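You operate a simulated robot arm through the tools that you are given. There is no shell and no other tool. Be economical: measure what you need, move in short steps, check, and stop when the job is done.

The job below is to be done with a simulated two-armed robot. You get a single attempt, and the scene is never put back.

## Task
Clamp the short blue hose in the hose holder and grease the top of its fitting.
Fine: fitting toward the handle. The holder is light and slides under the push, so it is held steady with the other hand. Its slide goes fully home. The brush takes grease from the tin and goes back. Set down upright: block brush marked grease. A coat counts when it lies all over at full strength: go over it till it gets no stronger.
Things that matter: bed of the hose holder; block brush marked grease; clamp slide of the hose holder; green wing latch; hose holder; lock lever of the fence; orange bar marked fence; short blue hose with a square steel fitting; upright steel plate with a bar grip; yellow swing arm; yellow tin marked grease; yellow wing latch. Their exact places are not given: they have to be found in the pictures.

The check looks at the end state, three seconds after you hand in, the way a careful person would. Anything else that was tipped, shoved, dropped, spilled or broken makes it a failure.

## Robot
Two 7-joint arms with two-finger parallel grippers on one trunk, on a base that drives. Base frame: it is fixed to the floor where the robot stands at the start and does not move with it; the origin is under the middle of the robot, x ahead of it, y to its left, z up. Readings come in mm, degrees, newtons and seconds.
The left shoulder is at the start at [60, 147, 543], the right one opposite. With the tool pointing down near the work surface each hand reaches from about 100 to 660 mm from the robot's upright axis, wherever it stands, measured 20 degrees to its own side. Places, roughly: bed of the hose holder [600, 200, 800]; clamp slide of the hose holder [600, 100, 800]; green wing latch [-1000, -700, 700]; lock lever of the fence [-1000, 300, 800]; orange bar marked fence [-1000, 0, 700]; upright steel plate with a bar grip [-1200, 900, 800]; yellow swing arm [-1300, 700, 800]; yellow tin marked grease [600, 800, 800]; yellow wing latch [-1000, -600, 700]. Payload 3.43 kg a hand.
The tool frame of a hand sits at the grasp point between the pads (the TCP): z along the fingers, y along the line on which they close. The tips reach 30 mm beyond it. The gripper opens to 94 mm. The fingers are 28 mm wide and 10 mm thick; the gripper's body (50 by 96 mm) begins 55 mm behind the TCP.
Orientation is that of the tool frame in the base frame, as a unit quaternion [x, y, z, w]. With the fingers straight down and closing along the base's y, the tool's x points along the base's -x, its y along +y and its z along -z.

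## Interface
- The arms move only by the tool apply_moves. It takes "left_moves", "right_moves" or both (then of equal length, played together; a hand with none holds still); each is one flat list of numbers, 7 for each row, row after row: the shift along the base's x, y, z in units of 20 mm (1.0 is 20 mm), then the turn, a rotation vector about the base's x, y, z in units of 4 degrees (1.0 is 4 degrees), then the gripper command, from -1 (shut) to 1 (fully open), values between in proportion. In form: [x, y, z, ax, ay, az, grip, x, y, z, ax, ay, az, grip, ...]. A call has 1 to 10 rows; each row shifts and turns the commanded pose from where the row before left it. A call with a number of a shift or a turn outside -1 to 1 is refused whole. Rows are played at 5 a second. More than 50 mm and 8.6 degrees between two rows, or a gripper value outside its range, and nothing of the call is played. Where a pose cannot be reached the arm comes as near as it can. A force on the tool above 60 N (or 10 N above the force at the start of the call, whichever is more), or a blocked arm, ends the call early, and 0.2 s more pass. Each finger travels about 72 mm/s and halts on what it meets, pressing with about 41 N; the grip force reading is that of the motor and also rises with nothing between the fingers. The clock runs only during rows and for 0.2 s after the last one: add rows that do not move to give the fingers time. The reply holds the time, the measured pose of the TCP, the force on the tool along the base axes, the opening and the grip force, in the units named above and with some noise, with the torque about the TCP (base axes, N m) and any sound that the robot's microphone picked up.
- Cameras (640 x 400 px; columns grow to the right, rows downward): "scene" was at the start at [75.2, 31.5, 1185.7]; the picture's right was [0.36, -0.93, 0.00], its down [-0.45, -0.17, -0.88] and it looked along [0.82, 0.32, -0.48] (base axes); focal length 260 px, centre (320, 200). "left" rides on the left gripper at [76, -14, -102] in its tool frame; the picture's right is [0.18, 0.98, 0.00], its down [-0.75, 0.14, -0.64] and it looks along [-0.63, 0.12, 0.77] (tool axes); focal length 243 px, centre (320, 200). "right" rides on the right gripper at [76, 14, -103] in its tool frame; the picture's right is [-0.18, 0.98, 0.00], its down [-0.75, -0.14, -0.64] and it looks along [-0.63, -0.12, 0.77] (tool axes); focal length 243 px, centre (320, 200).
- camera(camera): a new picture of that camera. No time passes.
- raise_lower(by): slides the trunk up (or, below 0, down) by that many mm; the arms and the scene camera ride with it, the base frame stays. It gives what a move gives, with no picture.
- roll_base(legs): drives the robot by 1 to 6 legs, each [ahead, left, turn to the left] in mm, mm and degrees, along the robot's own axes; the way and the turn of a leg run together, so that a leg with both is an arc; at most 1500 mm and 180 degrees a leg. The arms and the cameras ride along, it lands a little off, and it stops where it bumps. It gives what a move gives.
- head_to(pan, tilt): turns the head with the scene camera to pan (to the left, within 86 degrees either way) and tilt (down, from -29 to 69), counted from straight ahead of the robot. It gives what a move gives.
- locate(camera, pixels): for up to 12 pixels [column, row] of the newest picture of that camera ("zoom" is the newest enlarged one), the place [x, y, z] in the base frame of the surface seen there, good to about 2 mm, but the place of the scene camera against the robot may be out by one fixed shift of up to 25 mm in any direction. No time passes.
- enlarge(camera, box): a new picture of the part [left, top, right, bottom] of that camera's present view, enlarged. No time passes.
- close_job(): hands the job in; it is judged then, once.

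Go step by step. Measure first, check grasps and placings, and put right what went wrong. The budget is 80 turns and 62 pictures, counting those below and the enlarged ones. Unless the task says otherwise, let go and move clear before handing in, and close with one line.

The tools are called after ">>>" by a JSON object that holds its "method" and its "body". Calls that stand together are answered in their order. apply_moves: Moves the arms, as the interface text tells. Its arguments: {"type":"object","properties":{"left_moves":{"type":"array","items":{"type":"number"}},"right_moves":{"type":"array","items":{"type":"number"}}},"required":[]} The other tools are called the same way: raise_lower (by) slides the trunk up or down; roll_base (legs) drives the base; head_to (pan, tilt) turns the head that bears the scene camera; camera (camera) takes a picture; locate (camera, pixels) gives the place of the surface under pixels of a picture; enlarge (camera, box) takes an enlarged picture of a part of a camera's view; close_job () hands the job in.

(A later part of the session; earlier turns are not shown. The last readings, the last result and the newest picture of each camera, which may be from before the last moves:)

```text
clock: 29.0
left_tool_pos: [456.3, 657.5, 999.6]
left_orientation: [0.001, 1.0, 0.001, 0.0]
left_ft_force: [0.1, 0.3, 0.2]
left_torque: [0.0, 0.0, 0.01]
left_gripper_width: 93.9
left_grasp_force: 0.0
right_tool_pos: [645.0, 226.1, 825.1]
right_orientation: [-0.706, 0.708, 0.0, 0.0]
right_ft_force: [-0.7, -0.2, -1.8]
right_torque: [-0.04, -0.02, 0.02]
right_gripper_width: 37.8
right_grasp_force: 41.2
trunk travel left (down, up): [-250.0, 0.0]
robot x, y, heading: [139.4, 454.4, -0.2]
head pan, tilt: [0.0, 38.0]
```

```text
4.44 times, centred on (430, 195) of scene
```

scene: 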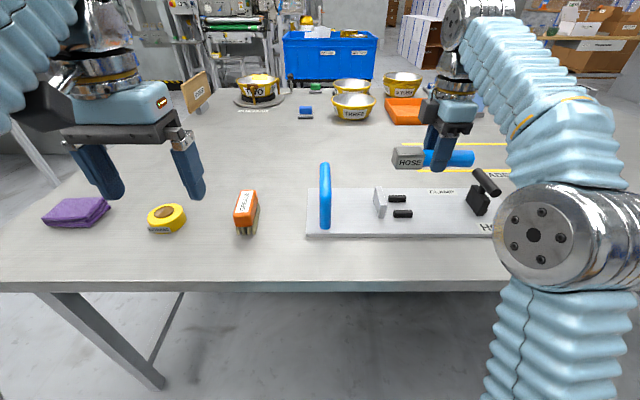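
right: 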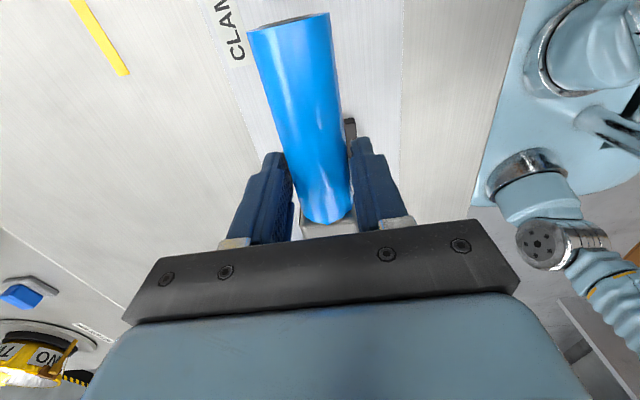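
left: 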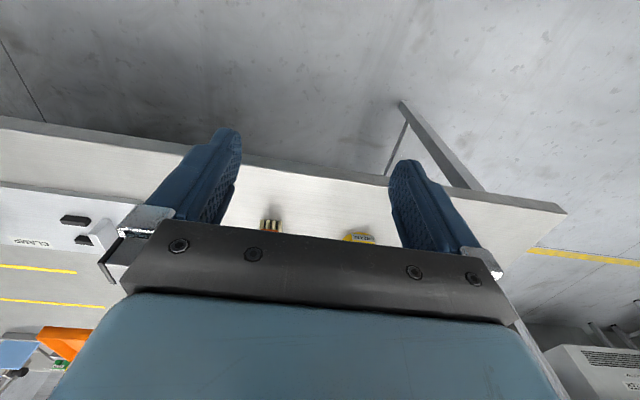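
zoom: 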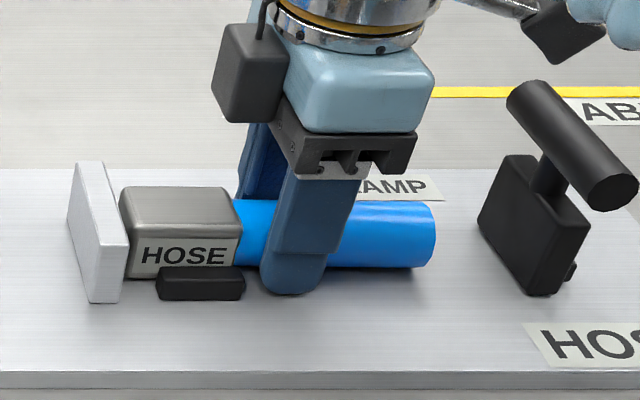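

The fitting sits between the rails. Lower 1 mm more, open, and lift clear.

>>> {"method": "apply_moves", "body": {"right_moves": [0, 0, -0.05, 0, 0, 0, -1, 0, 0, 0, 0, 0, 0, 0.1, 0, 0, 0, 0, 0, 0, 0.4, 0, 0, 0, 0, 0, 0, 0.4, 0, 0, 1, 0, 0, 0, 0.4, 0, 0, 1, 0, 0, 0, 0.4, 0, 0, 1, 0, 0, 0, 0.4, 0, 0, 1, 0, 0, 0, 0.4, 0, 0, 0, 0, 0, 0, 0.4]}}

>>> {"method": "camera", "body": {"camera": "right"}}

>>> {"method": "enlarge", "body": {"camera": "scene", "box": [300, 140, 500, 240]}}

```text
clock: 31.0
left_tool_pos: [456.7, 656.5, 1000.1]
left_orientation: [0.001, 1.0, 0.0, 0.0]
left_ft_force: [-0.3, 0.0, 0.3]
left_torque: [-0.01, -0.02, 0.01]
left_gripper_width: 93.8
left_grasp_force: 0.0
right_tool_pos: [647.0, 226.5, 903.3]
right_orientation: [-0.706, 0.708, 0.001, 0.001]
right_ft_force: [0.7, 0.4, 0.3]
right_torque: [-0.01, 0.01, 0.02]
right_gripper_width: 65.8
right_grasp_force: 0.0
trunk travel left (down, up): [-250.0, 0.0]
robot x, y, heading: [138.5, 448.6, 0.1]
head pan, tilt: [0.0, 38.0]
```

```text
32 pictures are left
```

right: 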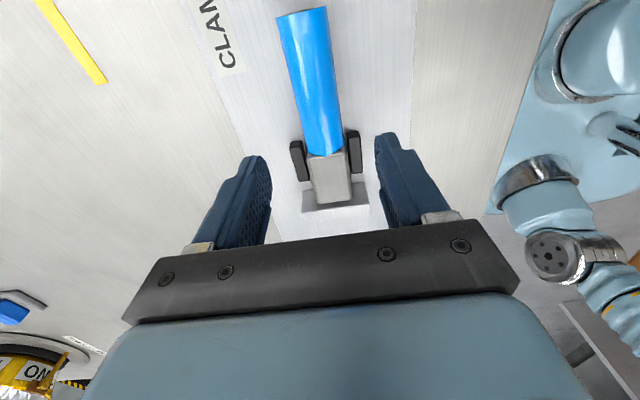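

```text
3.20 times, centred on (400, 190) of scene
```

zoom: 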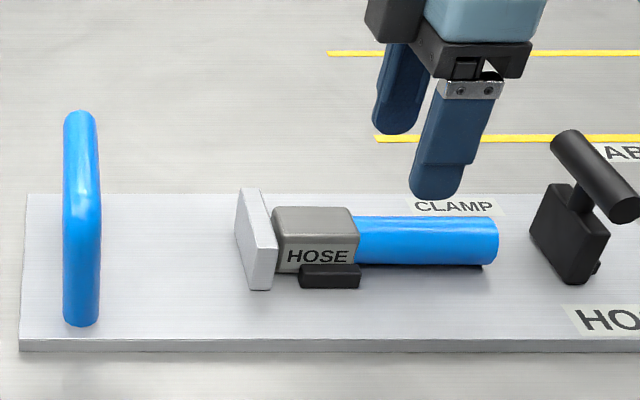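

The hose sits in the bed, ~5 mm from the fence. Now I'll raise the right hand, drive right, and turn it back to close along y, so it can take the T-bar of the slide while the left takes the blue handle.

>>> {"method": "apply_moves", "body": {"right_moves": [0, 0, 1, 0, 0, -1, 1, 0, 0, 1, 0, 0, -1, 1, 0, 0, 0.5, 0, 0, -1, 1, -0.5, 0, 0, 0, 0, -1, 1, -0.5, 0, 0, 0, 0, -1, 1, -0.5, 0, 0, 0, 0, -1, 1, -0.5, 0, 0, 0, 0, -1, 1, -0.5, 0, 0, 0, 0, -1, 1, -0.5, 0, 0, 0, 0, -1, 1, 0, 0, 0, 0, 0, -1, 1]}}

>>> {"method": "roll_base", "body": {"legs": [[0, -165, 0]]}}

>>> {"method": "apply_moves", "body": {"right_moves": [0, 0, 0, 0, 0, -1, 1, 0, 0, 0, 0, 0, -1, 1, 0, 0, 0, 0, 0, -1, 1, 0, 0, 0, 0, 0, -1, 1, 0, 0, 0, 0, 0, -1, 1, 0, 0, 0, 0, 0, -1, 1, 0, 0, 0, 0, 0, -1, 1, 0, 0, 0, 0, 0, -1, 1, 0, 0, 0, 0, 0, -1, 1, 0, 0, 0, 0, 0, -1, 1]}}

>>> {"method": "camera", "body": {"camera": "scene"}}

>>> {"method": "camera", "body": {"camera": "right"}}

```text
clock: 33.2
left_tool_pos: [456.6, 656.7, 999.4]
left_orientation: [0.001, 1.0, 0.0, 0.0]
left_ft_force: [-0.4, -0.8, 0.3]
left_torque: [0.0, 0.03, 0.0]
left_gripper_width: 94.2
left_grasp_force: 0.0
right_tool_pos: [587.7, 225.9, 942.0]
right_orientation: [-0.42, 0.907, 0.001, 0.001]
right_ft_force: [0.6, 0.1, -0.7]
right_torque: [0.0, 0.03, 0.0]
right_gripper_width: 93.9
right_grasp_force: 0.0
right hand out of reach, approached as far as the arm can: row 3
trunk travel left (down, up): [-250.0, 0.0]
robot x, y, heading: [134.5, 454.2, -0.6]
head pan, tilt: [0.0, 38.0]
```

```text
clock: 34.6
left_tool_pos: [457.1, 490.8, 1000.0]
left_orientation: [0.003, 1.0, 0.0, 0.0]
left_ft_force: [0.6, 0.0, -0.3]
left_torque: [0.0, 0.02, 0.01]
left_gripper_width: 94.4
left_grasp_force: 0.0
right_tool_pos: [587.0, 60.2, 941.0]
right_orientation: [-0.419, 0.908, 0.0, 0.001]
right_ft_force: [0.1, 1.1, 0.4]
right_torque: [-0.03, 0.0, -0.02]
right_gripper_width: 93.8
right_grasp_force: 0.1
trunk travel left (down, up): [-250.0, 0.0]
robot x, y, heading: [133.7, 288.0, -0.5]
head pan, tilt: [0.0, 38.0]
```

```text
clock: 36.8
left_tool_pos: [456.5, 490.3, 998.4]
left_orientation: [0.003, 1.0, -0.001, -0.001]
left_ft_force: [0.4, 0.5, -0.5]
left_torque: [-0.01, 0.03, 0.03]
left_gripper_width: 94.0
left_grasp_force: 0.0
right_tool_pos: [586.1, 58.6, 941.2]
right_orientation: [-0.084, 0.996, 0.0, 0.001]
right_ft_force: [1.0, -0.8, 0.3]
right_torque: [0.02, -0.02, 0.0]
right_gripper_width: 93.9
right_grasp_force: 0.1
trunk travel left (down, up): [-250.0, 0.0]
robot x, y, heading: [135.4, 284.9, -0.2]
head pan, tilt: [0.0, 38.0]
```

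```text
30 pictures are left
```

scene: 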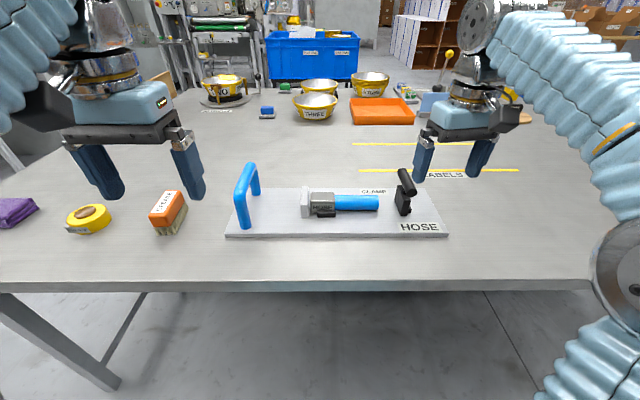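

```text
29 pictures are left
```

right: 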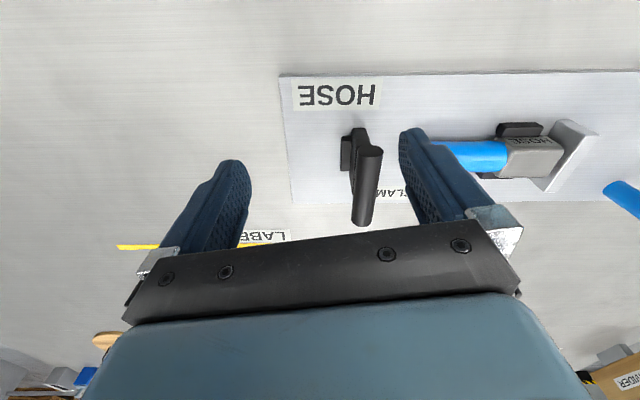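

Right camera shows the T-bar at (367,185) and slide body at (355,150). I'll measure the bar, slide, hose end, and in the scene the blue handle.

>>> {"method": "locate", "body": {"camera": "right", "pixels": [[369, 152], [366, 185], [361, 220], [378, 185], [354, 175], [345, 160], [350, 135], [366, 132], [444, 158], [619, 186], [282, 80], [292, 200]]}}

>>> {"method": "locate", "body": {"camera": "scene", "pixels": [[239, 187], [246, 172], [252, 166], [406, 176], [378, 202], [411, 192], [303, 195]]}}

```text
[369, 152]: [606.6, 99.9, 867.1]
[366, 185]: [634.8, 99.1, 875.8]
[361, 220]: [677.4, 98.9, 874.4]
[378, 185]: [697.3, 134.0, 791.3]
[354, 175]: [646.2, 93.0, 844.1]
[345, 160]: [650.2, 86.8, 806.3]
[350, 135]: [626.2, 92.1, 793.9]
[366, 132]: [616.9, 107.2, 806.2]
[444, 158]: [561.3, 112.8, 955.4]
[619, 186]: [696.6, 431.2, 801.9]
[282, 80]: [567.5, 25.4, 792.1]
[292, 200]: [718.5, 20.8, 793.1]
```

```text
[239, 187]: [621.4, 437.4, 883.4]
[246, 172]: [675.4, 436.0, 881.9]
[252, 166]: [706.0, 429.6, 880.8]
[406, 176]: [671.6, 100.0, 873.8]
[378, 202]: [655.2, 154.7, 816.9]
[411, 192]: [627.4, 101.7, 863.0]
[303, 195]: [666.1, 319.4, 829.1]
```

T-bar axis is at (643, 99, 866); blue handle axis at y≈433, z≈876. Both hands go to straddle them, open.

>>> {"method": "apply_moves", "body": {"right_moves": [0.9, 0.673, 0, 0, 0, -0.8, 1, 0.9, 0.673, 0, 0, 0, -0.8, 1, 0.9, 0.673, 0, 0, 0, -0.8, 1, 0, 0, -0.6, 0, 0, 0, 1, 0, 0, -0.6, 0, 0, 0, 1, 0, 0, -0.6, 0, 0, 0, 1, 0, 0, -0.6, 0, 0, 0, 1, 0, 0, -0.6, 0, 0, 0, 1, 0, 0, -0.6, 0, 0, 0, 1, 0, 0, 0, 0, 0, 0, 1], "left_moves": [1, -0.7175, -1, 0, 0, 0, 1, 1, -0.7175, -1, 0, 0, 0, 1, 1, -0.7175, -1, 0, 0, 0, 1, 1, -0.7175, -1, 0, 0, 0, 1, 0.99, 0, -0.42, 0, 0, 0, 1, 0.99, 0, -0.42, 0, 0, 0, 1, 0.99, 0, -0.42, 0, 0, 0, 1, 0.99, 0, -0.42, 0, 0, 0, 1, 0.99, 0, -0.42, 0, 0, 0, 1, 0, 0, 0, 0, 0, 0, 1]}}

>>> {"method": "camera", "body": {"camera": "scene"}}

>>> {"method": "camera", "body": {"camera": "left"}}

```text
clock: 39.0
left_tool_pos: [637.0, 433.4, 877.9]
left_orientation: [0.004, 1.0, 0.0, 0.0]
left_ft_force: [0.2, -0.2, 0.4]
left_torque: [-0.03, -0.01, 0.05]
left_gripper_width: 93.8
left_grasp_force: 0.0
right_tool_pos: [641.1, 99.9, 869.9]
right_orientation: [0.0, 1.0, 0.0, 0.001]
right_ft_force: [0.5, 0.7, 0.8]
right_torque: [0.0, 0.0, -0.02]
right_gripper_width: 93.9
right_grasp_force: 0.0
trunk travel left (down, up): [-250.0, 0.0]
robot x, y, heading: [138.2, 288.7, -0.6]
head pan, tilt: [0.0, 38.0]
```

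```text
28 pictures are left
```

scene: 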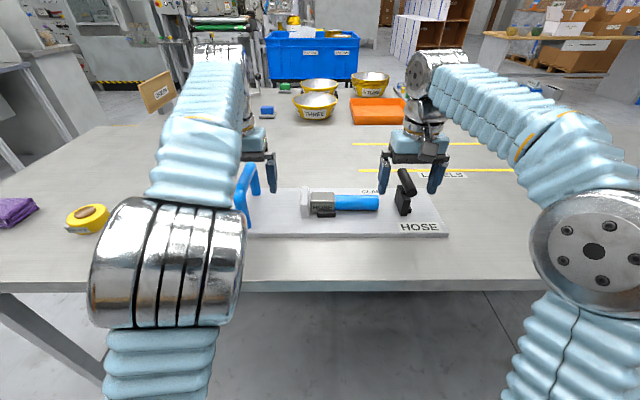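

```text
27 pictures are left
```

left: 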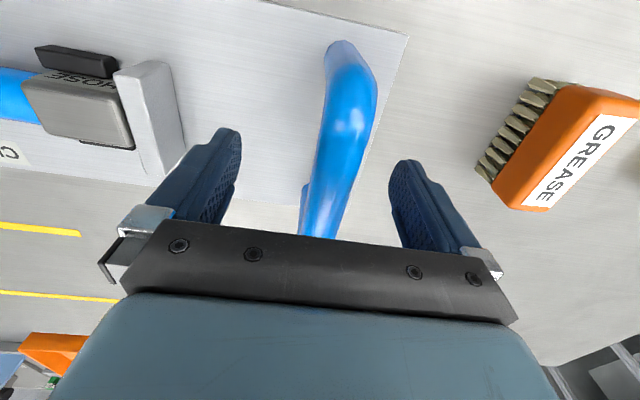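

Both hands straddle their grips. I'll close both gently and check.

>>> {"method": "apply_moves", "body": {"right_moves": [0, 0, 0, 0, 0, 0, 0.3, 0, 0, 0, 0, 0, 0, -0.3, 0, 0, 0, 0, 0, 0, -1, 0, 0, 0, 0, 0, 0, -1, 0, 0, 0, 0, 0, 0, -1], "left_moves": [0, 0, 0, 0, 0, 0, 0.3, 0, 0, 0, 0, 0, 0, -0.3, 0, 0, 0, 0, 0, 0, -1, 0, 0, 0, 0, 0, 0, -1, 0, 0, 0, 0, 0, 0, -1]}}

>>> {"method": "enlarge", "body": {"camera": "scene", "box": [220, 140, 460, 260]}}

```text
clock: 40.2
left_tool_pos: [635.3, 434.1, 877.9]
left_orientation: [0.003, 1.0, 0.0, 0.001]
left_ft_force: [-0.2, 12.8, 4.7]
left_torque: [0.09, 0.26, 0.39]
left_gripper_width: 27.1
left_grasp_force: 40.9
right_tool_pos: [638.9, 100.4, 869.9]
right_orientation: [0.0, 1.0, 0.0, 0.001]
right_ft_force: [0.3, -6.7, 1.5]
right_torque: [-0.04, 0.01, -0.34]
right_gripper_width: 24.5
right_grasp_force: 41.5
trunk travel left (down, up): [-250.0, 0.0]
robot x, y, heading: [136.1, 287.2, -0.2]
head pan, tilt: [0.0, 38.0]
```

```text
2.67 times, centred on (340, 200) of scene
```

zoom: 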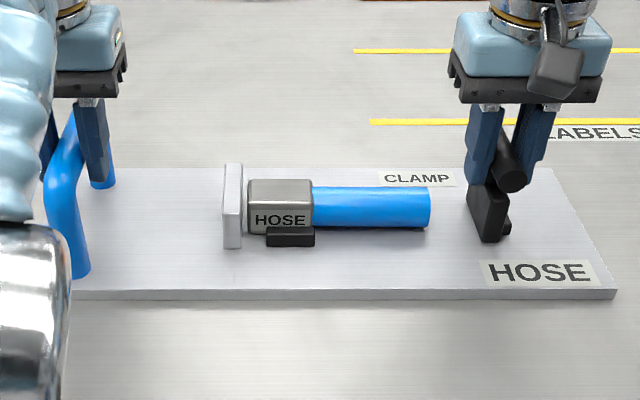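

Both grips hold. I push the slide +y, 32 mm first.

>>> {"method": "apply_moves", "body": {"right_moves": [0, 0.4, 0, 0, 0, 0, -1, 0, 0.4, 0, 0, 0, 0, -1, 0, 0.4, 0, 0, 0, 0, -1, 0, 0.4, 0, 0, 0, 0, -1, 0, 0, 0, 0, 0, 0, -1]}}

>>> {"method": "enlarge", "body": {"camera": "scene", "box": [220, 140, 460, 260]}}

```text
clock: 41.4
left_tool_pos: [636.0, 433.7, 878.0]
left_orientation: [0.003, 1.0, 0.0, 0.001]
left_ft_force: [0.7, 11.8, 1.8]
left_torque: [0.03, 0.1, 0.18]
left_gripper_width: 26.8
left_grasp_force: 41.0
right_tool_pos: [639.4, 132.5, 870.5]
right_orientation: [0.0, 1.0, 0.0, 0.002]
right_ft_force: [3.3, -6.1, 15.4]
right_torque: [-0.04, 0.08, -0.19]
right_gripper_width: 24.1
right_grasp_force: 40.7
trunk travel left (down, up): [-250.0, 0.0]
robot x, y, heading: [135.8, 287.0, -0.4]
head pan, tilt: [0.0, 38.0]
```

```text
2.67 times, centred on (340, 200) of scene
```

zoom: 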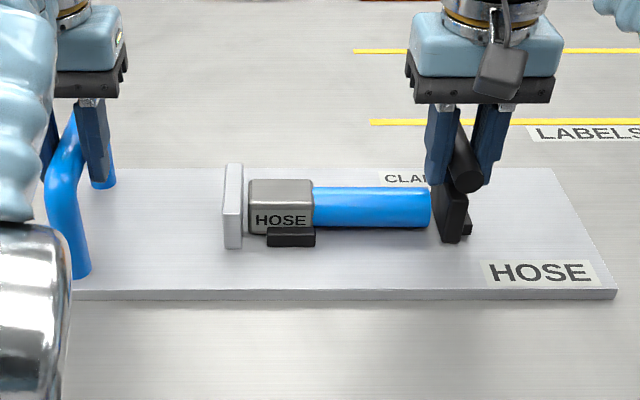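

The slide now nearly touches the tube end. Continue in 3 mm steps.

>>> {"method": "apply_moves", "body": {"right_moves": [0, 0.15, 0, 0, 0, 0, -1, 0, 0.15, 0, 0, 0, 0, -1, 0, 0.15, 0, 0, 0, 0, -1, 0, 0.15, 0, 0, 0, 0, -1, 0, 0.15, 0, 0, 0, 0, -1, 0, 0, 0, 0, 0, 0, -1]}}

>>> {"method": "enlarge", "body": {"camera": "scene", "box": [220, 140, 460, 260]}}

```text
clock: 42.8
left_tool_pos: [634.9, 434.4, 877.3]
left_orientation: [0.002, 1.0, 0.001, 0.0]
left_ft_force: [-3.2, 12.7, -0.2]
left_torque: [0.05, 0.18, -0.07]
left_gripper_width: 27.2
left_grasp_force: 40.5
right_tool_pos: [641.3, 145.1, 870.8]
right_orientation: [0.001, 1.0, -0.001, 0.002]
right_ft_force: [16.0, -16.7, 30.7]
right_torque: [-0.14, -0.25, -0.07]
right_gripper_width: 24.2
right_grasp_force: 40.9
trunk travel left (down, up): [-250.0, 0.0]
robot x, y, heading: [135.8, 286.5, -0.3]
head pan, tilt: [0.0, 38.0]
```

```text
2.67 times, centred on (340, 200) of scene
```

zoom: 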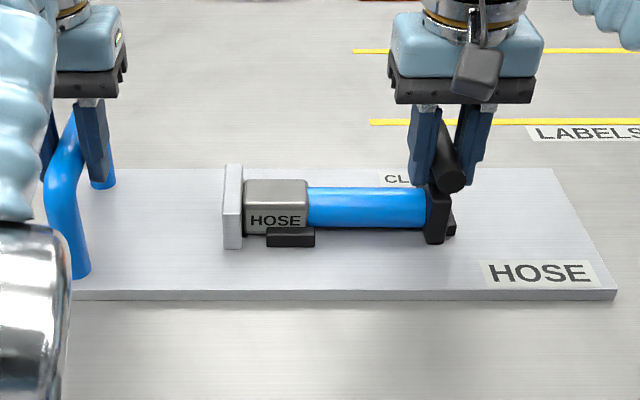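

Hose moved nearly to the fence. I'll relieve the side force a little and press on in small steps.

>>> {"method": "apply_moves", "body": {"right_moves": [0.05, 0.1, 0.05, 0, 0, 0, -1, 0.03, 0.1, 0.03, 0, 0, 0, -1, 0, 0.1, 0, 0, 0, 0, -1, 0, 0.1, 0, 0, 0, 0, -1, 0, 0, 0, 0, 0, 0, -1]}}

>>> {"method": "enlarge", "body": {"camera": "scene", "box": [280, 160, 420, 240]}}

```text
clock: 44.0
left_tool_pos: [634.5, 436.4, 878.9]
left_orientation: [0.0, 1.0, 0.005, 0.002]
left_ft_force: [6.6, 49.6, 17.8]
left_torque: [0.07, 0.14, 0.25]
left_gripper_width: 26.2
left_grasp_force: 41.0
right_tool_pos: [640.1, 149.5, 871.2]
right_orientation: [0.003, 1.0, -0.004, 0.001]
right_ft_force: [-6.2, -56.6, 5.7]
right_torque: [-0.25, 0.3, 0.32]
right_gripper_width: 24.0
right_grasp_force: 41.1
trunk travel left (down, up): [-250.0, 0.0]
robot x, y, heading: [135.0, 291.8, -0.4]
head pan, tilt: [0.0, 38.0]
```

```text
4.57 times, centred on (350, 200) of scene
```

zoom: 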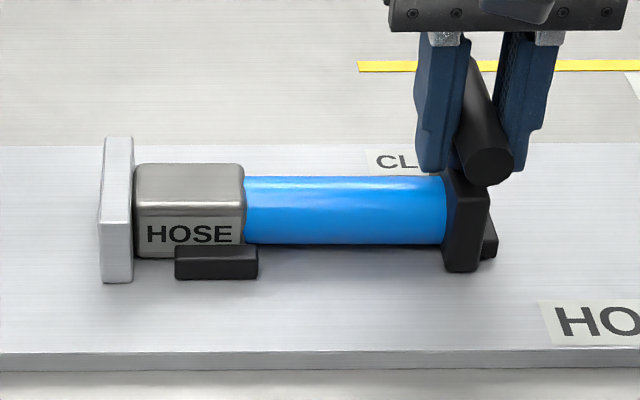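

The push force reached 57 N and the hose is tight between fence and slide: it is home. I back off the commanded pressure a little and open the right hand.

>>> {"method": "apply_moves", "body": {"right_moves": [0, -0.1, 0, 0, 0, 0, -1, 0, -0.08, 0, 0, 0, 0, -1, 0, 0, 0, 0, 0, 0, -0.3, 0, 0, 0, 0, 0, 0, 0.2, 0, 0, 0, 0, 0, 0, 0.4, 0, 0, 0, 0, 0, 0, 0.4, 0, 0, 1, 0, 0, 0, 0.4, 0, 0, 1, 0, 0, 0, 0.4, 0, 0, 1, 0, 0, 0, 0.4]}}

>>> {"method": "enlarge", "body": {"camera": "scene", "box": [280, 160, 420, 240]}}

>>> {"method": "camera", "body": {"camera": "left"}}

```text
clock: 46.0
left_tool_pos: [633.9, 433.2, 879.6]
left_orientation: [0.004, 1.0, 0.0, 0.002]
left_ft_force: [0.2, -8.7, 39.2]
left_torque: [-0.14, -0.12, -0.1]
left_gripper_width: 26.1
left_grasp_force: 40.8
right_tool_pos: [639.8, 149.1, 932.4]
right_orientation: [-0.001, 1.0, 0.0, 0.001]
right_ft_force: [-0.3, 0.0, -0.2]
right_torque: [0.03, 0.0, 0.04]
right_gripper_width: 65.8
right_grasp_force: 0.0
trunk travel left (down, up): [-250.0, 0.0]
robot x, y, heading: [132.9, 289.8, -0.2]
head pan, tilt: [0.0, 38.0]
```

```text
4.57 times, centred on (350, 200) of scene
```

zoom: 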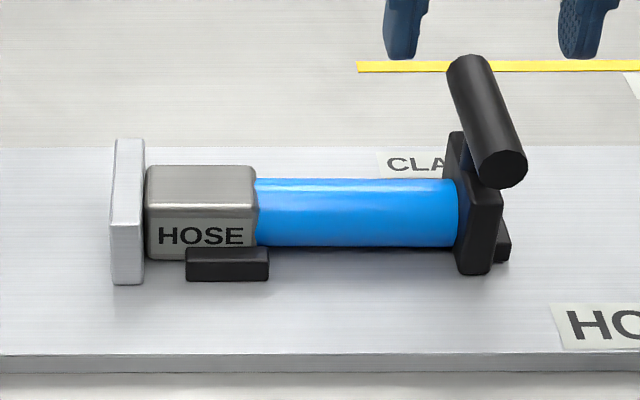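

```text
21 pictures are left
```

left: 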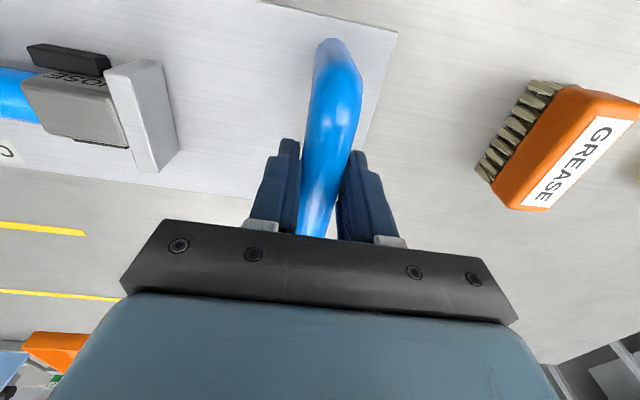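

The slide stays home against the hose. Now measure the brush with the left camera before letting go of the handle.

>>> {"method": "locate", "body": {"camera": "left", "pixels": [[530, 206], [550, 205], [630, 118], [610, 98], [575, 165], [565, 92], [497, 182], [545, 85], [485, 175], [90, 110], [60, 90], [115, 140]]}}

>>> {"method": "apply_moves", "body": {"left_moves": [0, 0, 0, 0, 0, 0, -0.3, 0, 0, 0, 0, 0, 0, 0.3, 0, 0, 0, 0, 0, 0, 1, 0, 0, 0, 0, 0, 0, 1, -0.6, 0, 0.9, 0, 0, 0, 1, -0.6, 0, 0.9, 0, 0, 0, 1, -0.6, 0, 0.9, 0, 0, 0, 1, -0.6, 0, 0.9, 0, 0, 0, 1], "right_moves": [0, 0, 0, 0, 0, 0, 0.4, 0, 0, 0, 0, 0, 0, 0.4, -1, 0, 0, 0, 0, 0, 0.4, -1, 0, 0, 0, 0, 0, 0.4, -1, 0, 0.3, 0, 0, 0, 0.4, -1, 0, 0.3, 0, 0, 0, 0.4, -1, 0, 0.3, 0, 0, 0, 0.4, -1, 0, 0.3, 0, 0, 0, 0.4]}}

>>> {"method": "camera", "body": {"camera": "scene"}}

```text
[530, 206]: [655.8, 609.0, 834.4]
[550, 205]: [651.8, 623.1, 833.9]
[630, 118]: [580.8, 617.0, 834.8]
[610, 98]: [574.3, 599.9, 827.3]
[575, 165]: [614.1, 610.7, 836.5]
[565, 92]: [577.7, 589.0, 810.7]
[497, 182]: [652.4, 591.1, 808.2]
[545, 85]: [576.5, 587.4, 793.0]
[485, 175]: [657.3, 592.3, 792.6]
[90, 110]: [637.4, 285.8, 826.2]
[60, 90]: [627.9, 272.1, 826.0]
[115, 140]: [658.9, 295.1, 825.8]
```

```text
clock: 47.8
left_tool_pos: [588.7, 434.1, 950.2]
left_orientation: [0.002, 1.0, 0.0, 0.0]
left_ft_force: [0.2, 0.6, 0.2]
left_torque: [-0.05, -0.02, -0.02]
left_gripper_width: 94.0
left_grasp_force: 0.0
right_tool_pos: [521.6, 149.5, 954.4]
right_orientation: [0.0, 1.0, 0.0, 0.001]
right_ft_force: [-0.3, -0.7, -0.8]
right_torque: [0.01, 0.01, 0.03]
right_gripper_width: 65.8
right_grasp_force: 0.1
trunk travel left (down, up): [-250.0, 0.0]
robot x, y, heading: [135.9, 287.4, -0.3]
head pan, tilt: [0.0, 38.0]
```

```text
20 pictures are left
```

scene: 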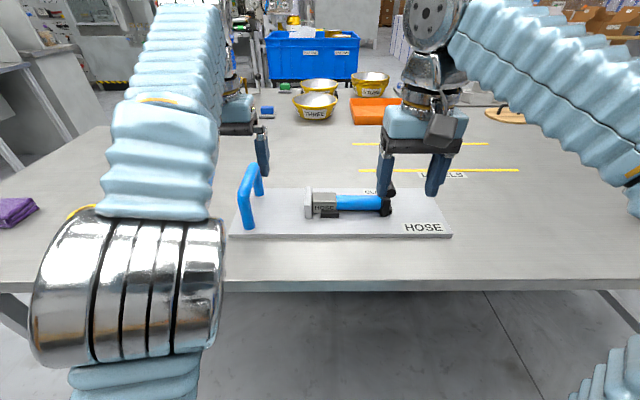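

The holder stayed put with both hands off. The brush is at x 575–656, y 589–627, top z 836. I'll drive left so the left hand can reach brush and tin.

>>> {"method": "roll_base", "body": {"legs": [[0, 190, 0]]}}

>>> {"method": "camera", "body": {"camera": "left"}}

>>> {"method": "camera", "body": {"camera": "scene"}}

```text
clock: 49.4
left_tool_pos: [588.0, 625.5, 949.3]
left_orientation: [0.002, 1.0, 0.0, 0.0]
left_ft_force: [-0.8, -0.5, 0.1]
left_torque: [0.03, -0.01, 0.0]
left_gripper_width: 93.7
left_grasp_force: 0.0
right_tool_pos: [521.9, 343.3, 954.9]
right_orientation: [0.0, 1.0, 0.0, 0.001]
right_ft_force: [-0.3, -0.4, -0.7]
right_torque: [0.03, 0.0, 0.01]
right_gripper_width: 65.7
right_grasp_force: 0.0
trunk travel left (down, up): [-250.0, 0.0]
robot x, y, heading: [138.7, 476.9, -0.1]
head pan, tilt: [0.0, 38.0]
```

```text
19 pictures are left
```

left: 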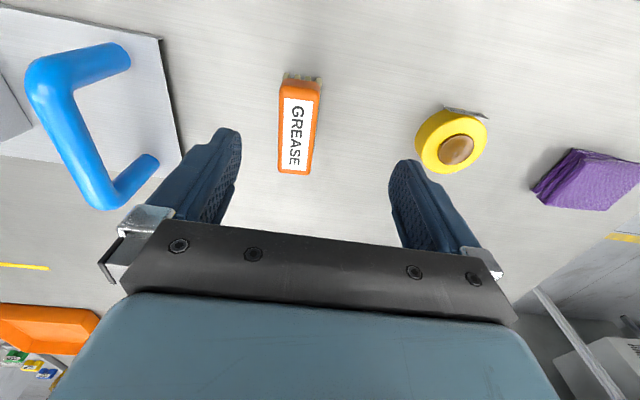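

```text
18 pictures are left
```

scene: 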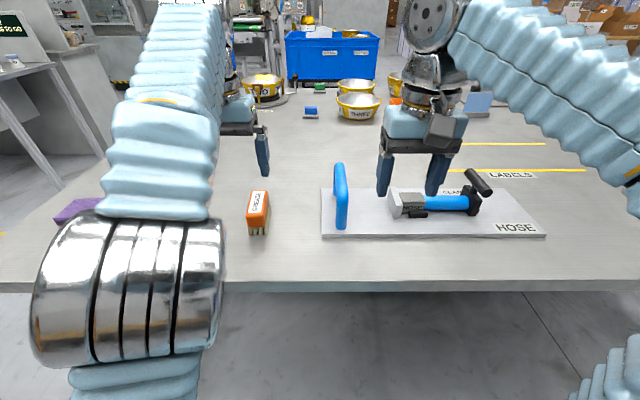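

>>> {"method": "enlarge", "body": {"camera": "left", "box": [400, 90, 500, 190]}}

>>> {"method": "locate", "body": {"camera": "left", "pixels": [[455, 150], [438, 150], [471, 148], [455, 135], [457, 164], [430, 130], [480, 130], [450, 172], [320, 85], [280, 165], [307, 170], [283, 90]]}}

```text
4.00 times, centred on (450, 140) of left
```

zoom: 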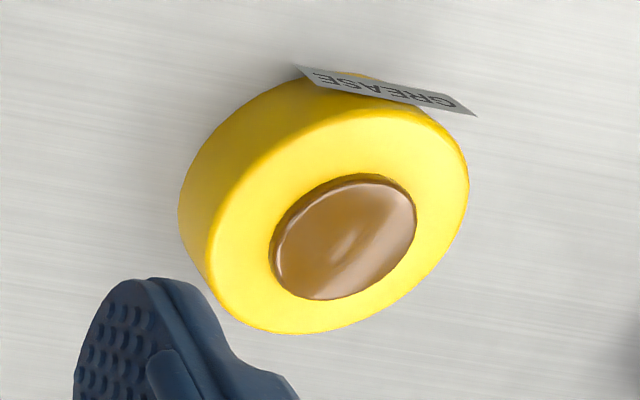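

```text
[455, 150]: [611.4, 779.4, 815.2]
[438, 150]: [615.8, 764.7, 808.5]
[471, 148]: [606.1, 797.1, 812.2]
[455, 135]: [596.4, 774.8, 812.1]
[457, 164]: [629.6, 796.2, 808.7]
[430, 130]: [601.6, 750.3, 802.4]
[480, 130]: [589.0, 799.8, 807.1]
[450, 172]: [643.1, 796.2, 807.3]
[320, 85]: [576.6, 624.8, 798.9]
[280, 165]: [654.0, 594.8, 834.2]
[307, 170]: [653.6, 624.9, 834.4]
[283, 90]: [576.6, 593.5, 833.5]
```

The tin's grease (brown) is a dome of ~38 mm at (612,780), z≈812–815. Brush centre is (615, 609.5). I'll take the brush by its block.

>>> {"method": "apply_moves", "body": {"left_moves": [0.675, -0.4, 0, 0, 0, 0, 1, 0.675, -0.4, -0.3, 0, 0, 0, 1, 0, 0, -1, 0, 0, 0, 1, 0, 0, -1, 0, 0, 0, 1, 0, 0, -1, 0, 0, 0, 1, 0, 0, -1, 0, 0, 0, 1, 0, 0, -1, 0, 0, 0, 1, 0, 0, -0.25, 0, 0, 0, 1, 0, 0, 0, 0, 0, 0, 1]}}

>>> {"method": "camera", "body": {"camera": "left"}}

```text
clock: 51.4
left_tool_pos: [613.6, 610.3, 839.0]
left_orientation: [0.003, 1.0, 0.0, 0.0]
left_ft_force: [-0.1, 0.2, -0.5]
left_torque: [0.01, 0.04, -0.01]
left_gripper_width: 94.2
left_grasp_force: 0.1
right_tool_pos: [522.1, 341.6, 954.5]
right_orientation: [-0.001, 1.0, 0.0, 0.001]
right_ft_force: [0.1, 0.3, -0.5]
right_torque: [0.02, -0.01, 0.01]
right_gripper_width: 65.7
right_grasp_force: 0.0
trunk travel left (down, up): [-250.0, 0.0]
robot x, y, heading: [132.9, 477.6, -0.2]
head pan, tilt: [0.0, 38.0]
```

```text
16 pictures are left
```

left: 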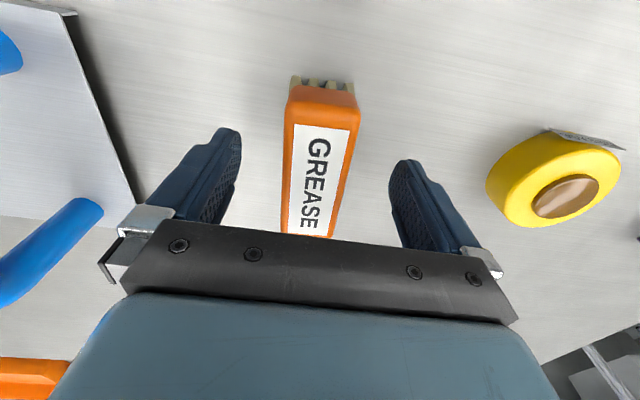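

The brush is centred between the fingers. I close, then lift 60 mm; also re-measure the tin from here.

>>> {"method": "locate", "body": {"camera": "left", "pixels": [[565, 196], [540, 205], [592, 186], [550, 180], [580, 210], [560, 165], [510, 200], [610, 160], [535, 222], [300, 82], [350, 86]]}}

>>> {"method": "apply_moves", "body": {"left_moves": [0, 0, 0, 0, 0, 0, 0.2, 0, 0, 0, 0, 0, 0, -0.4, 0, 0, 0, 0, 0, 0, -1, 0, 0, 0, 0, 0, 0, -1, 0, 0, 0.5, 0, 0, 0, -1, 0, 0, 1, 0, 0, 0, -1, 0, 0, 1, 0, 0, 0, -1, 0, 0, 0.5, 0, 0, 0, -1, 0, 0, 0, 0, 0, 0, -1]}}

>>> {"method": "camera", "body": {"camera": "left"}}

```text
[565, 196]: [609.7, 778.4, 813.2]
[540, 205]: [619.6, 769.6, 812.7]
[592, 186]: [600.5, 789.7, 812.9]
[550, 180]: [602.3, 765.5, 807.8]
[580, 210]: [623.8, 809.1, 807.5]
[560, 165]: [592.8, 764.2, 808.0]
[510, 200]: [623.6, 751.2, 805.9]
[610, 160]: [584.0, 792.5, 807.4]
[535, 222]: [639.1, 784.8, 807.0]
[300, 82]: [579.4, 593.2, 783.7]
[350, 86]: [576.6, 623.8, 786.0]
```

```text
clock: 53.4
left_tool_pos: [614.2, 610.7, 899.4]
left_orientation: [0.002, 1.0, 0.0, 0.0]
left_ft_force: [0.5, -0.3, -0.4]
left_torque: [-0.04, -0.02, -0.03]
left_gripper_width: 34.9
left_grasp_force: 40.9
right_tool_pos: [522.4, 341.6, 954.4]
right_orientation: [-0.001, 1.0, 0.0, 0.0]
right_ft_force: [0.0, -0.6, 0.3]
right_torque: [0.0, -0.03, -0.01]
right_gripper_width: 65.9
right_grasp_force: 0.2
trunk travel left (down, up): [-250.0, 0.0]
robot x, y, heading: [138.4, 479.7, -0.2]
head pan, tilt: [0.0, 38.0]
```

```text
15 pictures are left
```

left: 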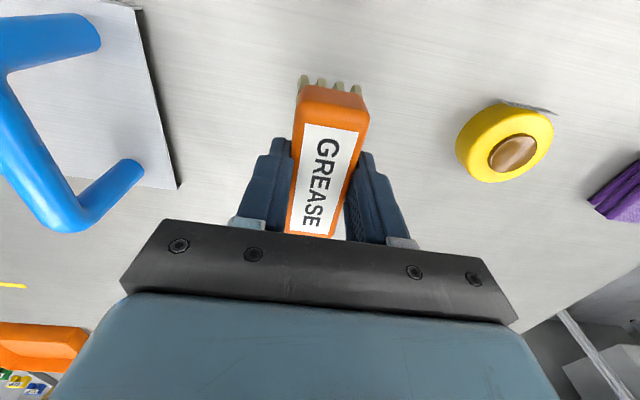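

Brush held level (34.9 mm). Bristle bottoms are TCP−59; I go above the grease, and lower the bristles to z≈811 with small strokes.

>>> {"method": "apply_moves", "body": {"left_moves": [0, 0.933, 0, 0, 0, 0, -1, 0, 0.933, 0, 0, 0, 0, -1, 0, 0.933, 0, 0, 0, 0, -1, 0, 0.933, 0, 0, 0, 0, -1, 0, 0.933, 0, 0, 0, 0, -1, 0, 0.933, 0, 0, 0, 0, -1, 0, 0.933, 0, 0, 0, 0, -1, 0, 0.933, 0, 0, 0, 0, -1, -0.1, 0.933, 0, 0, 0, 0, -1, 0, 0, 0, 0, 0, 0, -1]}}

>>> {"method": "apply_moves", "body": {"left_moves": [0, 0, -0.7, 0, 0, 0, -1, 0, 0, -0.5, 0, 0, 0, -1, 0, 0, -0.15, 0, 0, 0, -1, 0, 0, -0.1, 0, 0, 0, -1, 0, 0.15, -0.05, 0, 0, 0, -1, 0, -0.3, 0, 0, 0, 0, -1, 0, 0.3, 0, 0, 0, 0, -1, 0, -0.15, 0, 0, 0, 0, -1, 0, 0, 0, 0, 0, 0, -1]}}

>>> {"method": "camera", "body": {"camera": "left"}}

```text
clock: 55.6
left_tool_pos: [614.8, 779.0, 899.2]
left_orientation: [0.003, 1.0, 0.0, 0.0]
left_ft_force: [-0.5, 0.4, -0.3]
left_torque: [0.01, -0.02, 0.01]
left_gripper_width: 34.9
left_grasp_force: 40.7
right_tool_pos: [522.9, 341.8, 953.5]
right_orientation: [-0.001, 1.0, 0.0, 0.0]
right_ft_force: [-1.0, -0.3, 0.3]
right_torque: [-0.02, 0.0, 0.01]
right_gripper_width: 65.9
right_grasp_force: 0.2
trunk travel left (down, up): [-250.0, 0.0]
robot x, y, heading: [136.2, 479.7, -0.3]
head pan, tilt: [0.0, 38.0]
```

```text
clock: 56.6
left_tool_pos: [612.8, 778.9, 876.4]
left_orientation: [0.004, 1.0, 0.004, 0.007]
left_ft_force: [-7.9, -2.3, 33.6]
left_torque: [-0.33, 0.82, 0.02]
left_gripper_width: 34.9
left_grasp_force: 41.0
right_tool_pos: [520.2, 340.4, 955.6]
right_orientation: [-0.001, 1.0, 0.001, 0.002]
right_ft_force: [0.0, -0.1, 0.1]
right_torque: [-0.03, -0.04, -0.01]
right_gripper_width: 66.0
right_grasp_force: 0.1
trunk travel left (down, up): [-250.0, 0.0]
robot x, y, heading: [132.1, 475.1, -0.0]
head pan, tilt: [0.0, 38.0]
stopped in row 4 (left hand): the force on the tool passed its limit at 65 N (the readings are from after the stop); the commanded pose is now the measured one
```

```text
14 pictures are left
```

left: 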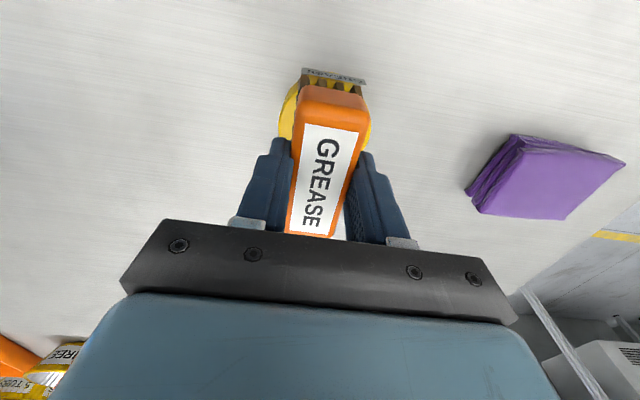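

The bristles pressed firmly on the grease (stop at 65 N) and look brown at (335,88). I lift and check brush and tin.

>>> {"method": "apply_moves", "body": {"left_moves": [0, 0, 0.1, 0, 0, 0, -1, 0, 0, 0.3, 0, 0, 0, -1, 0, 0, 1, 0, 0, 0, -1, 0, 0, 0.6, 0, 0, 0, -1, 0, 0, 0, 0, 0, 0, -1]}}

>>> {"method": "enlarge", "body": {"camera": "left", "box": [240, 50, 420, 240]}}

```text
clock: 57.8
left_tool_pos: [613.4, 778.4, 913.0]
left_orientation: [0.003, 1.0, 0.003, 0.005]
left_ft_force: [-0.6, 0.7, -0.4]
left_torque: [0.03, -0.02, 0.02]
left_gripper_width: 34.9
left_grasp_force: 41.1
right_tool_pos: [523.4, 341.7, 954.1]
right_orientation: [0.0, 1.0, 0.0, 0.0]
right_ft_force: [0.5, 0.5, -0.5]
right_torque: [0.01, 0.0, 0.03]
right_gripper_width: 65.7
right_grasp_force: 0.0
trunk travel left (down, up): [-250.0, 0.0]
robot x, y, heading: [135.7, 475.0, -0.4]
head pan, tilt: [0.0, 38.0]
```

```text
2.11 times, centred on (330, 145) of left
```

zoom: 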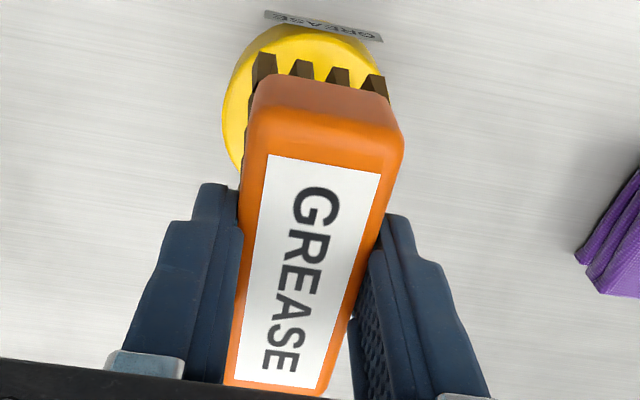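

The bristles are all brown with grease and the tin stands in place. I'll retract to x≈515, drive right, then bring the brush past the blue handle to the fitting.

>>> {"method": "apply_moves", "body": {"left_moves": [-1, 0, 0.4, 0, 0, 0, -1, -1, 0, 0.4, 0, 0, 0, -1, -1, 0, 0.4, 0, 0, 0, -1, -1, 0, 0.4, 0, 0, 0, -1, -1, 0, 0.4, 0, 0, 0, -1, 0, 0, 0, 0, 0, 0, -1]}}

>>> {"method": "roll_base", "body": {"legs": [[0, -260, 0]]}}

>>> {"method": "apply_moves", "body": {"left_moves": [0, -1, 0.3, 0, 0, 0, -1, 0, -1, 0.3, 0, 0, 0, -1, 0, -1, 0, 0, 0, 0, -1, 0, -1, 0, 0, 0, 0, -1, 0, -1, 0, 0, 0, 0, -1, 0, -1, 0, 0, 0, 0, -1, 0, -1, 0, 0, 0, 0, -1, 0, -1, 0, 0, 0, 0, -1, 0, -1, 0, 0, 0, 0, -1, 0, -1, 0, 0, 0, 0, -1], "right_moves": [0, -0.3, 0, 0, 0, 0, 0.4, 0, -0.3, 0, 0, 0, 0, 0.4, 0, -0.3, 0, 0, 0, 0, 0.4, 0, -0.3, 0, 0, 0, 0, 0.4, 0, -0.3, 0, 0, 0, 0, 0.4, 0, -0.3, 0, 0, 0, 0, 0.4, 0, -0.3, 0, 0, 0, 0, 0.4, 0, -0.3, 0, 0, 0, 0, 0.4, 0, -0.3, 0, 0, 0, 0, 0.4, 0, -0.3, 0, 0, 0, 0, 0.4]}}

>>> {"method": "camera", "body": {"camera": "scene"}}

```text
clock: 59.2
left_tool_pos: [514.0, 779.1, 952.8]
left_orientation: [0.003, 1.0, 0.002, 0.005]
left_ft_force: [-0.3, 1.3, -1.0]
left_torque: [0.01, 0.01, 0.04]
left_gripper_width: 34.8
left_grasp_force: 40.9
right_tool_pos: [522.8, 341.3, 953.7]
right_orientation: [-0.001, 1.0, 0.0, 0.001]
right_ft_force: [0.1, 0.6, -0.8]
right_torque: [0.01, -0.01, 0.0]
right_gripper_width: 65.8
right_grasp_force: 0.1
trunk travel left (down, up): [-250.0, 0.0]
robot x, y, heading: [134.3, 478.8, -0.3]
head pan, tilt: [0.0, 38.0]
```

```text
clock: 61.1
left_tool_pos: [514.4, 511.3, 953.0]
left_orientation: [0.006, 1.0, 0.003, 0.004]
left_ft_force: [-1.0, 0.4, -1.5]
left_torque: [0.02, 0.02, -0.02]
left_gripper_width: 35.0
left_grasp_force: 41.0
right_tool_pos: [519.8, 72.9, 953.7]
right_orientation: [0.002, 1.0, 0.0, 0.001]
right_ft_force: [-0.3, 0.7, 0.5]
right_torque: [-0.01, -0.02, 0.02]
right_gripper_width: 65.8
right_grasp_force: 0.0
trunk travel left (down, up): [-250.0, 0.0]
robot x, y, heading: [133.8, 216.2, -0.7]
head pan, tilt: [0.0, 38.0]
```

```text
clock: 63.3
left_tool_pos: [515.0, 310.8, 965.9]
left_orientation: [0.006, 1.0, 0.002, 0.004]
left_ft_force: [-0.6, 0.1, -0.9]
left_torque: [-0.01, -0.01, 0.0]
left_gripper_width: 35.1
left_grasp_force: 40.9
right_tool_pos: [519.5, 14.1, 954.0]
right_orientation: [0.003, 1.0, -0.001, 0.001]
right_ft_force: [-0.2, 0.0, 0.4]
right_torque: [0.02, 0.0, 0.01]
right_gripper_width: 66.0
right_grasp_force: 0.0
trunk travel left (down, up): [-250.0, 0.0]
robot x, y, heading: [131.4, 215.3, -0.8]
head pan, tilt: [0.0, 38.0]
```

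```text
12 pictures are left
```

scene: 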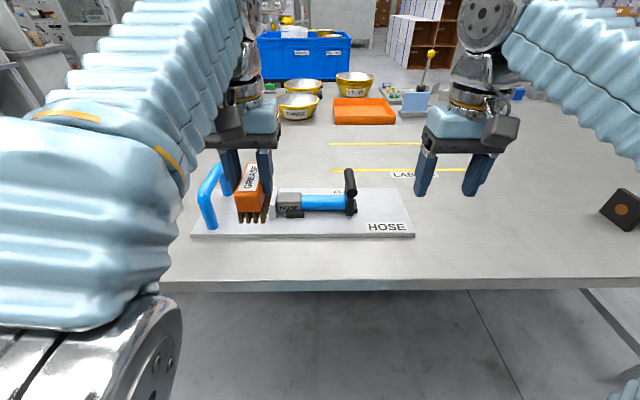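

The brush is in front of the fitting. I enlarge to measure fitting, fence and bristles in the same camera.

>>> {"method": "enlarge", "body": {"camera": "scene", "box": [220, 155, 370, 235]}}

```text
4.27 times, centred on (295, 195) of scene
```

zoom: 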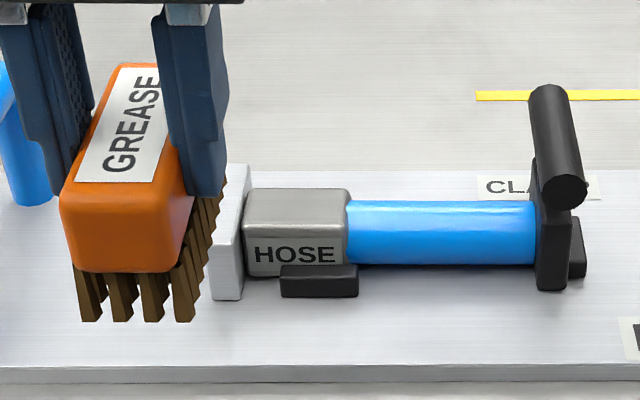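

>>> {"method": "locate", "body": {"camera": "zoom", "pixels": [[250, 225], [343, 227], [255, 192], [340, 194], [295, 210], [228, 222], [235, 175], [240, 222], [91, 318], [187, 318], [125, 318], [70, 240]]}}

```text
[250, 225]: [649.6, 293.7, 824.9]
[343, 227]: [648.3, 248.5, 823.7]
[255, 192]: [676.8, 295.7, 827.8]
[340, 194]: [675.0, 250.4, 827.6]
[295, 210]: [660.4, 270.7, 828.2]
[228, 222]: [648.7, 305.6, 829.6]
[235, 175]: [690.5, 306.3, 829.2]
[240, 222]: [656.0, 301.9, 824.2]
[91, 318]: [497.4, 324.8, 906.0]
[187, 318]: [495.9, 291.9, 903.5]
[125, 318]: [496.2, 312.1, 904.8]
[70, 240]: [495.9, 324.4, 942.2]
```

Relative to the brush, the fitting centre is dx +129.5, dy −36, and contact is 76.5 mm below. I'll move to ~8 mm above it.

>>> {"method": "apply_moves", "body": {"left_moves": [0.925, -0.257, 0, 0, 0, 0, -1, 0.925, -0.257, 0, 0, 0, 0, -1, 0.925, -0.257, 0, 0, 0, 0, -1, 0.925, -0.257, 0, 0, 0, 0, -1, 0.925, -0.257, -0.685, 0, 0, 0, -1, 0.925, -0.257, -0.685, 0, 0, 0, -1, 0.925, -0.257, -0.685, 0, 0, 0, -1, 0, 0, -0.685, 0, 0, 0, -1, 0, 0, -0.685, 0, 0, 0, -1, 0, 0, 0, 0, 0, 0, -1]}}

>>> {"method": "enlarge", "body": {"camera": "scene", "box": [220, 155, 370, 235]}}

```text
clock: 65.5
left_tool_pos: [644.8, 275.7, 896.4]
left_orientation: [0.006, 1.0, 0.002, 0.006]
left_ft_force: [0.6, 0.0, -0.6]
left_torque: [-0.02, -0.03, 0.02]
left_gripper_width: 34.9
left_grasp_force: 40.9
right_tool_pos: [520.4, 13.9, 954.0]
right_orientation: [0.002, 1.0, 0.0, 0.0]
right_ft_force: [0.0, -0.2, 0.6]
right_torque: [0.01, 0.0, -0.03]
right_gripper_width: 65.7
right_grasp_force: 0.1
trunk travel left (down, up): [-250.0, 0.0]
robot x, y, heading: [135.7, 210.2, -0.6]
head pan, tilt: [0.0, 38.0]
```

```text
4.27 times, centred on (295, 195) of scene
```

zoom: 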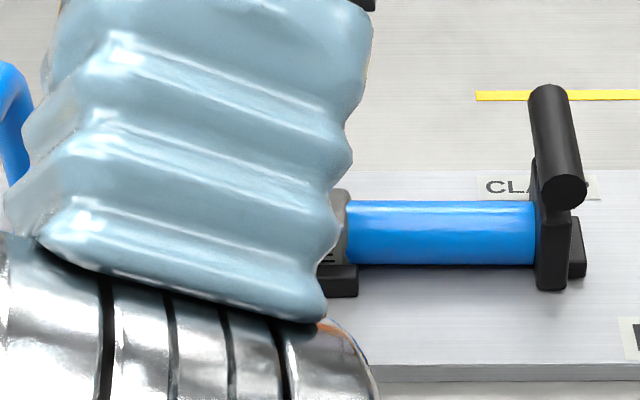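

The arm blocks the scene view, so I go by force: lower 7 mm in small steps.

>>> {"method": "apply_moves", "body": {"left_moves": [0, 0, -0.2, 0, 0, 0, -1, 0, 0, -0.1, 0, 0, 0, -1, 0, 0, -0.05, 0, 0, 0, -1, 0, 0, 0, 0, 0, 0, -1]}}

>>> {"method": "enlarge", "body": {"camera": "left", "box": [180, 30, 420, 240]}}

```text
clock: 66.5
left_tool_pos: [644.0, 275.5, 889.7]
left_orientation: [0.006, 1.0, 0.003, 0.005]
left_ft_force: [0.1, 0.3, -1.8]
left_torque: [-0.01, 0.03, 0.05]
left_gripper_width: 35.0
left_grasp_force: 41.2
right_tool_pos: [518.9, 13.8, 955.1]
right_orientation: [0.002, 1.0, 0.0, 0.001]
right_ft_force: [0.3, 0.0, -0.2]
right_torque: [0.02, 0.02, -0.01]
right_gripper_width: 66.0
right_grasp_force: 0.1
trunk travel left (down, up): [-250.0, 0.0]
robot x, y, heading: [132.6, 211.5, -0.5]
head pan, tilt: [0.0, 38.0]
```

```text
1.90 times, centred on (300, 135) of left
```

zoom: 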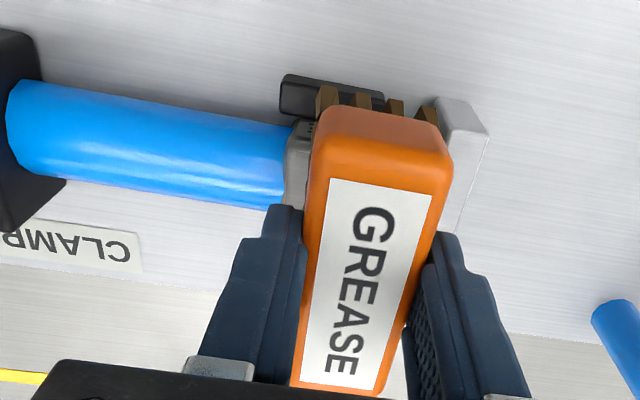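

>>> {"method": "locate", "body": {"camera": "zoom", "pixels": [[292, 175], [290, 140], [298, 150], [460, 110], [465, 140], [440, 105], [326, 100], [430, 112], [480, 140], [340, 200]]}}

```text
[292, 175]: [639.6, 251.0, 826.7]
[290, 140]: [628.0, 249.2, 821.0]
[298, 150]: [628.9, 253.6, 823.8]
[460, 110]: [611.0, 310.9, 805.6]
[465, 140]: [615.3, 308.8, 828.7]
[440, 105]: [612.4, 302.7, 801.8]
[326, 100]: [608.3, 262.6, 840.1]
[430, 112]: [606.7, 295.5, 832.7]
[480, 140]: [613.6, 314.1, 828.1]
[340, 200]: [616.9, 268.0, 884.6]
```

Fitting spans y 249–300, top z≈826.7; bristles about y 259–296 and not yet in contact. Lower 1 mm at a time until force appears.

>>> {"method": "apply_moves", "body": {"left_moves": [0, -0.1, -0.05, 0, 0, 0, -1, 0, 0, -0.05, 0, 0, 0, -1, 0, 0, 0, 0, 0, 0, -1]}}

```text
clock: 67.3
left_tool_pos: [643.2, 274.6, 888.8]
left_orientation: [0.006, 1.0, 0.002, 0.006]
left_ft_force: [2.1, 1.8, 11.1]
left_torque: [-0.05, 0.02, 0.01]
left_gripper_width: 34.8
left_grasp_force: 41.1
right_tool_pos: [519.1, 14.9, 955.9]
right_orientation: [0.002, 1.0, 0.0, 0.001]
right_ft_force: [0.2, -0.3, 0.3]
right_torque: [0.04, 0.0, -0.01]
right_gripper_width: 65.6
right_grasp_force: 0.0
trunk travel left (down, up): [-250.0, 0.0]
robot x, y, heading: [131.9, 211.1, -0.6]
head pan, tilt: [0.0, 38.0]
```

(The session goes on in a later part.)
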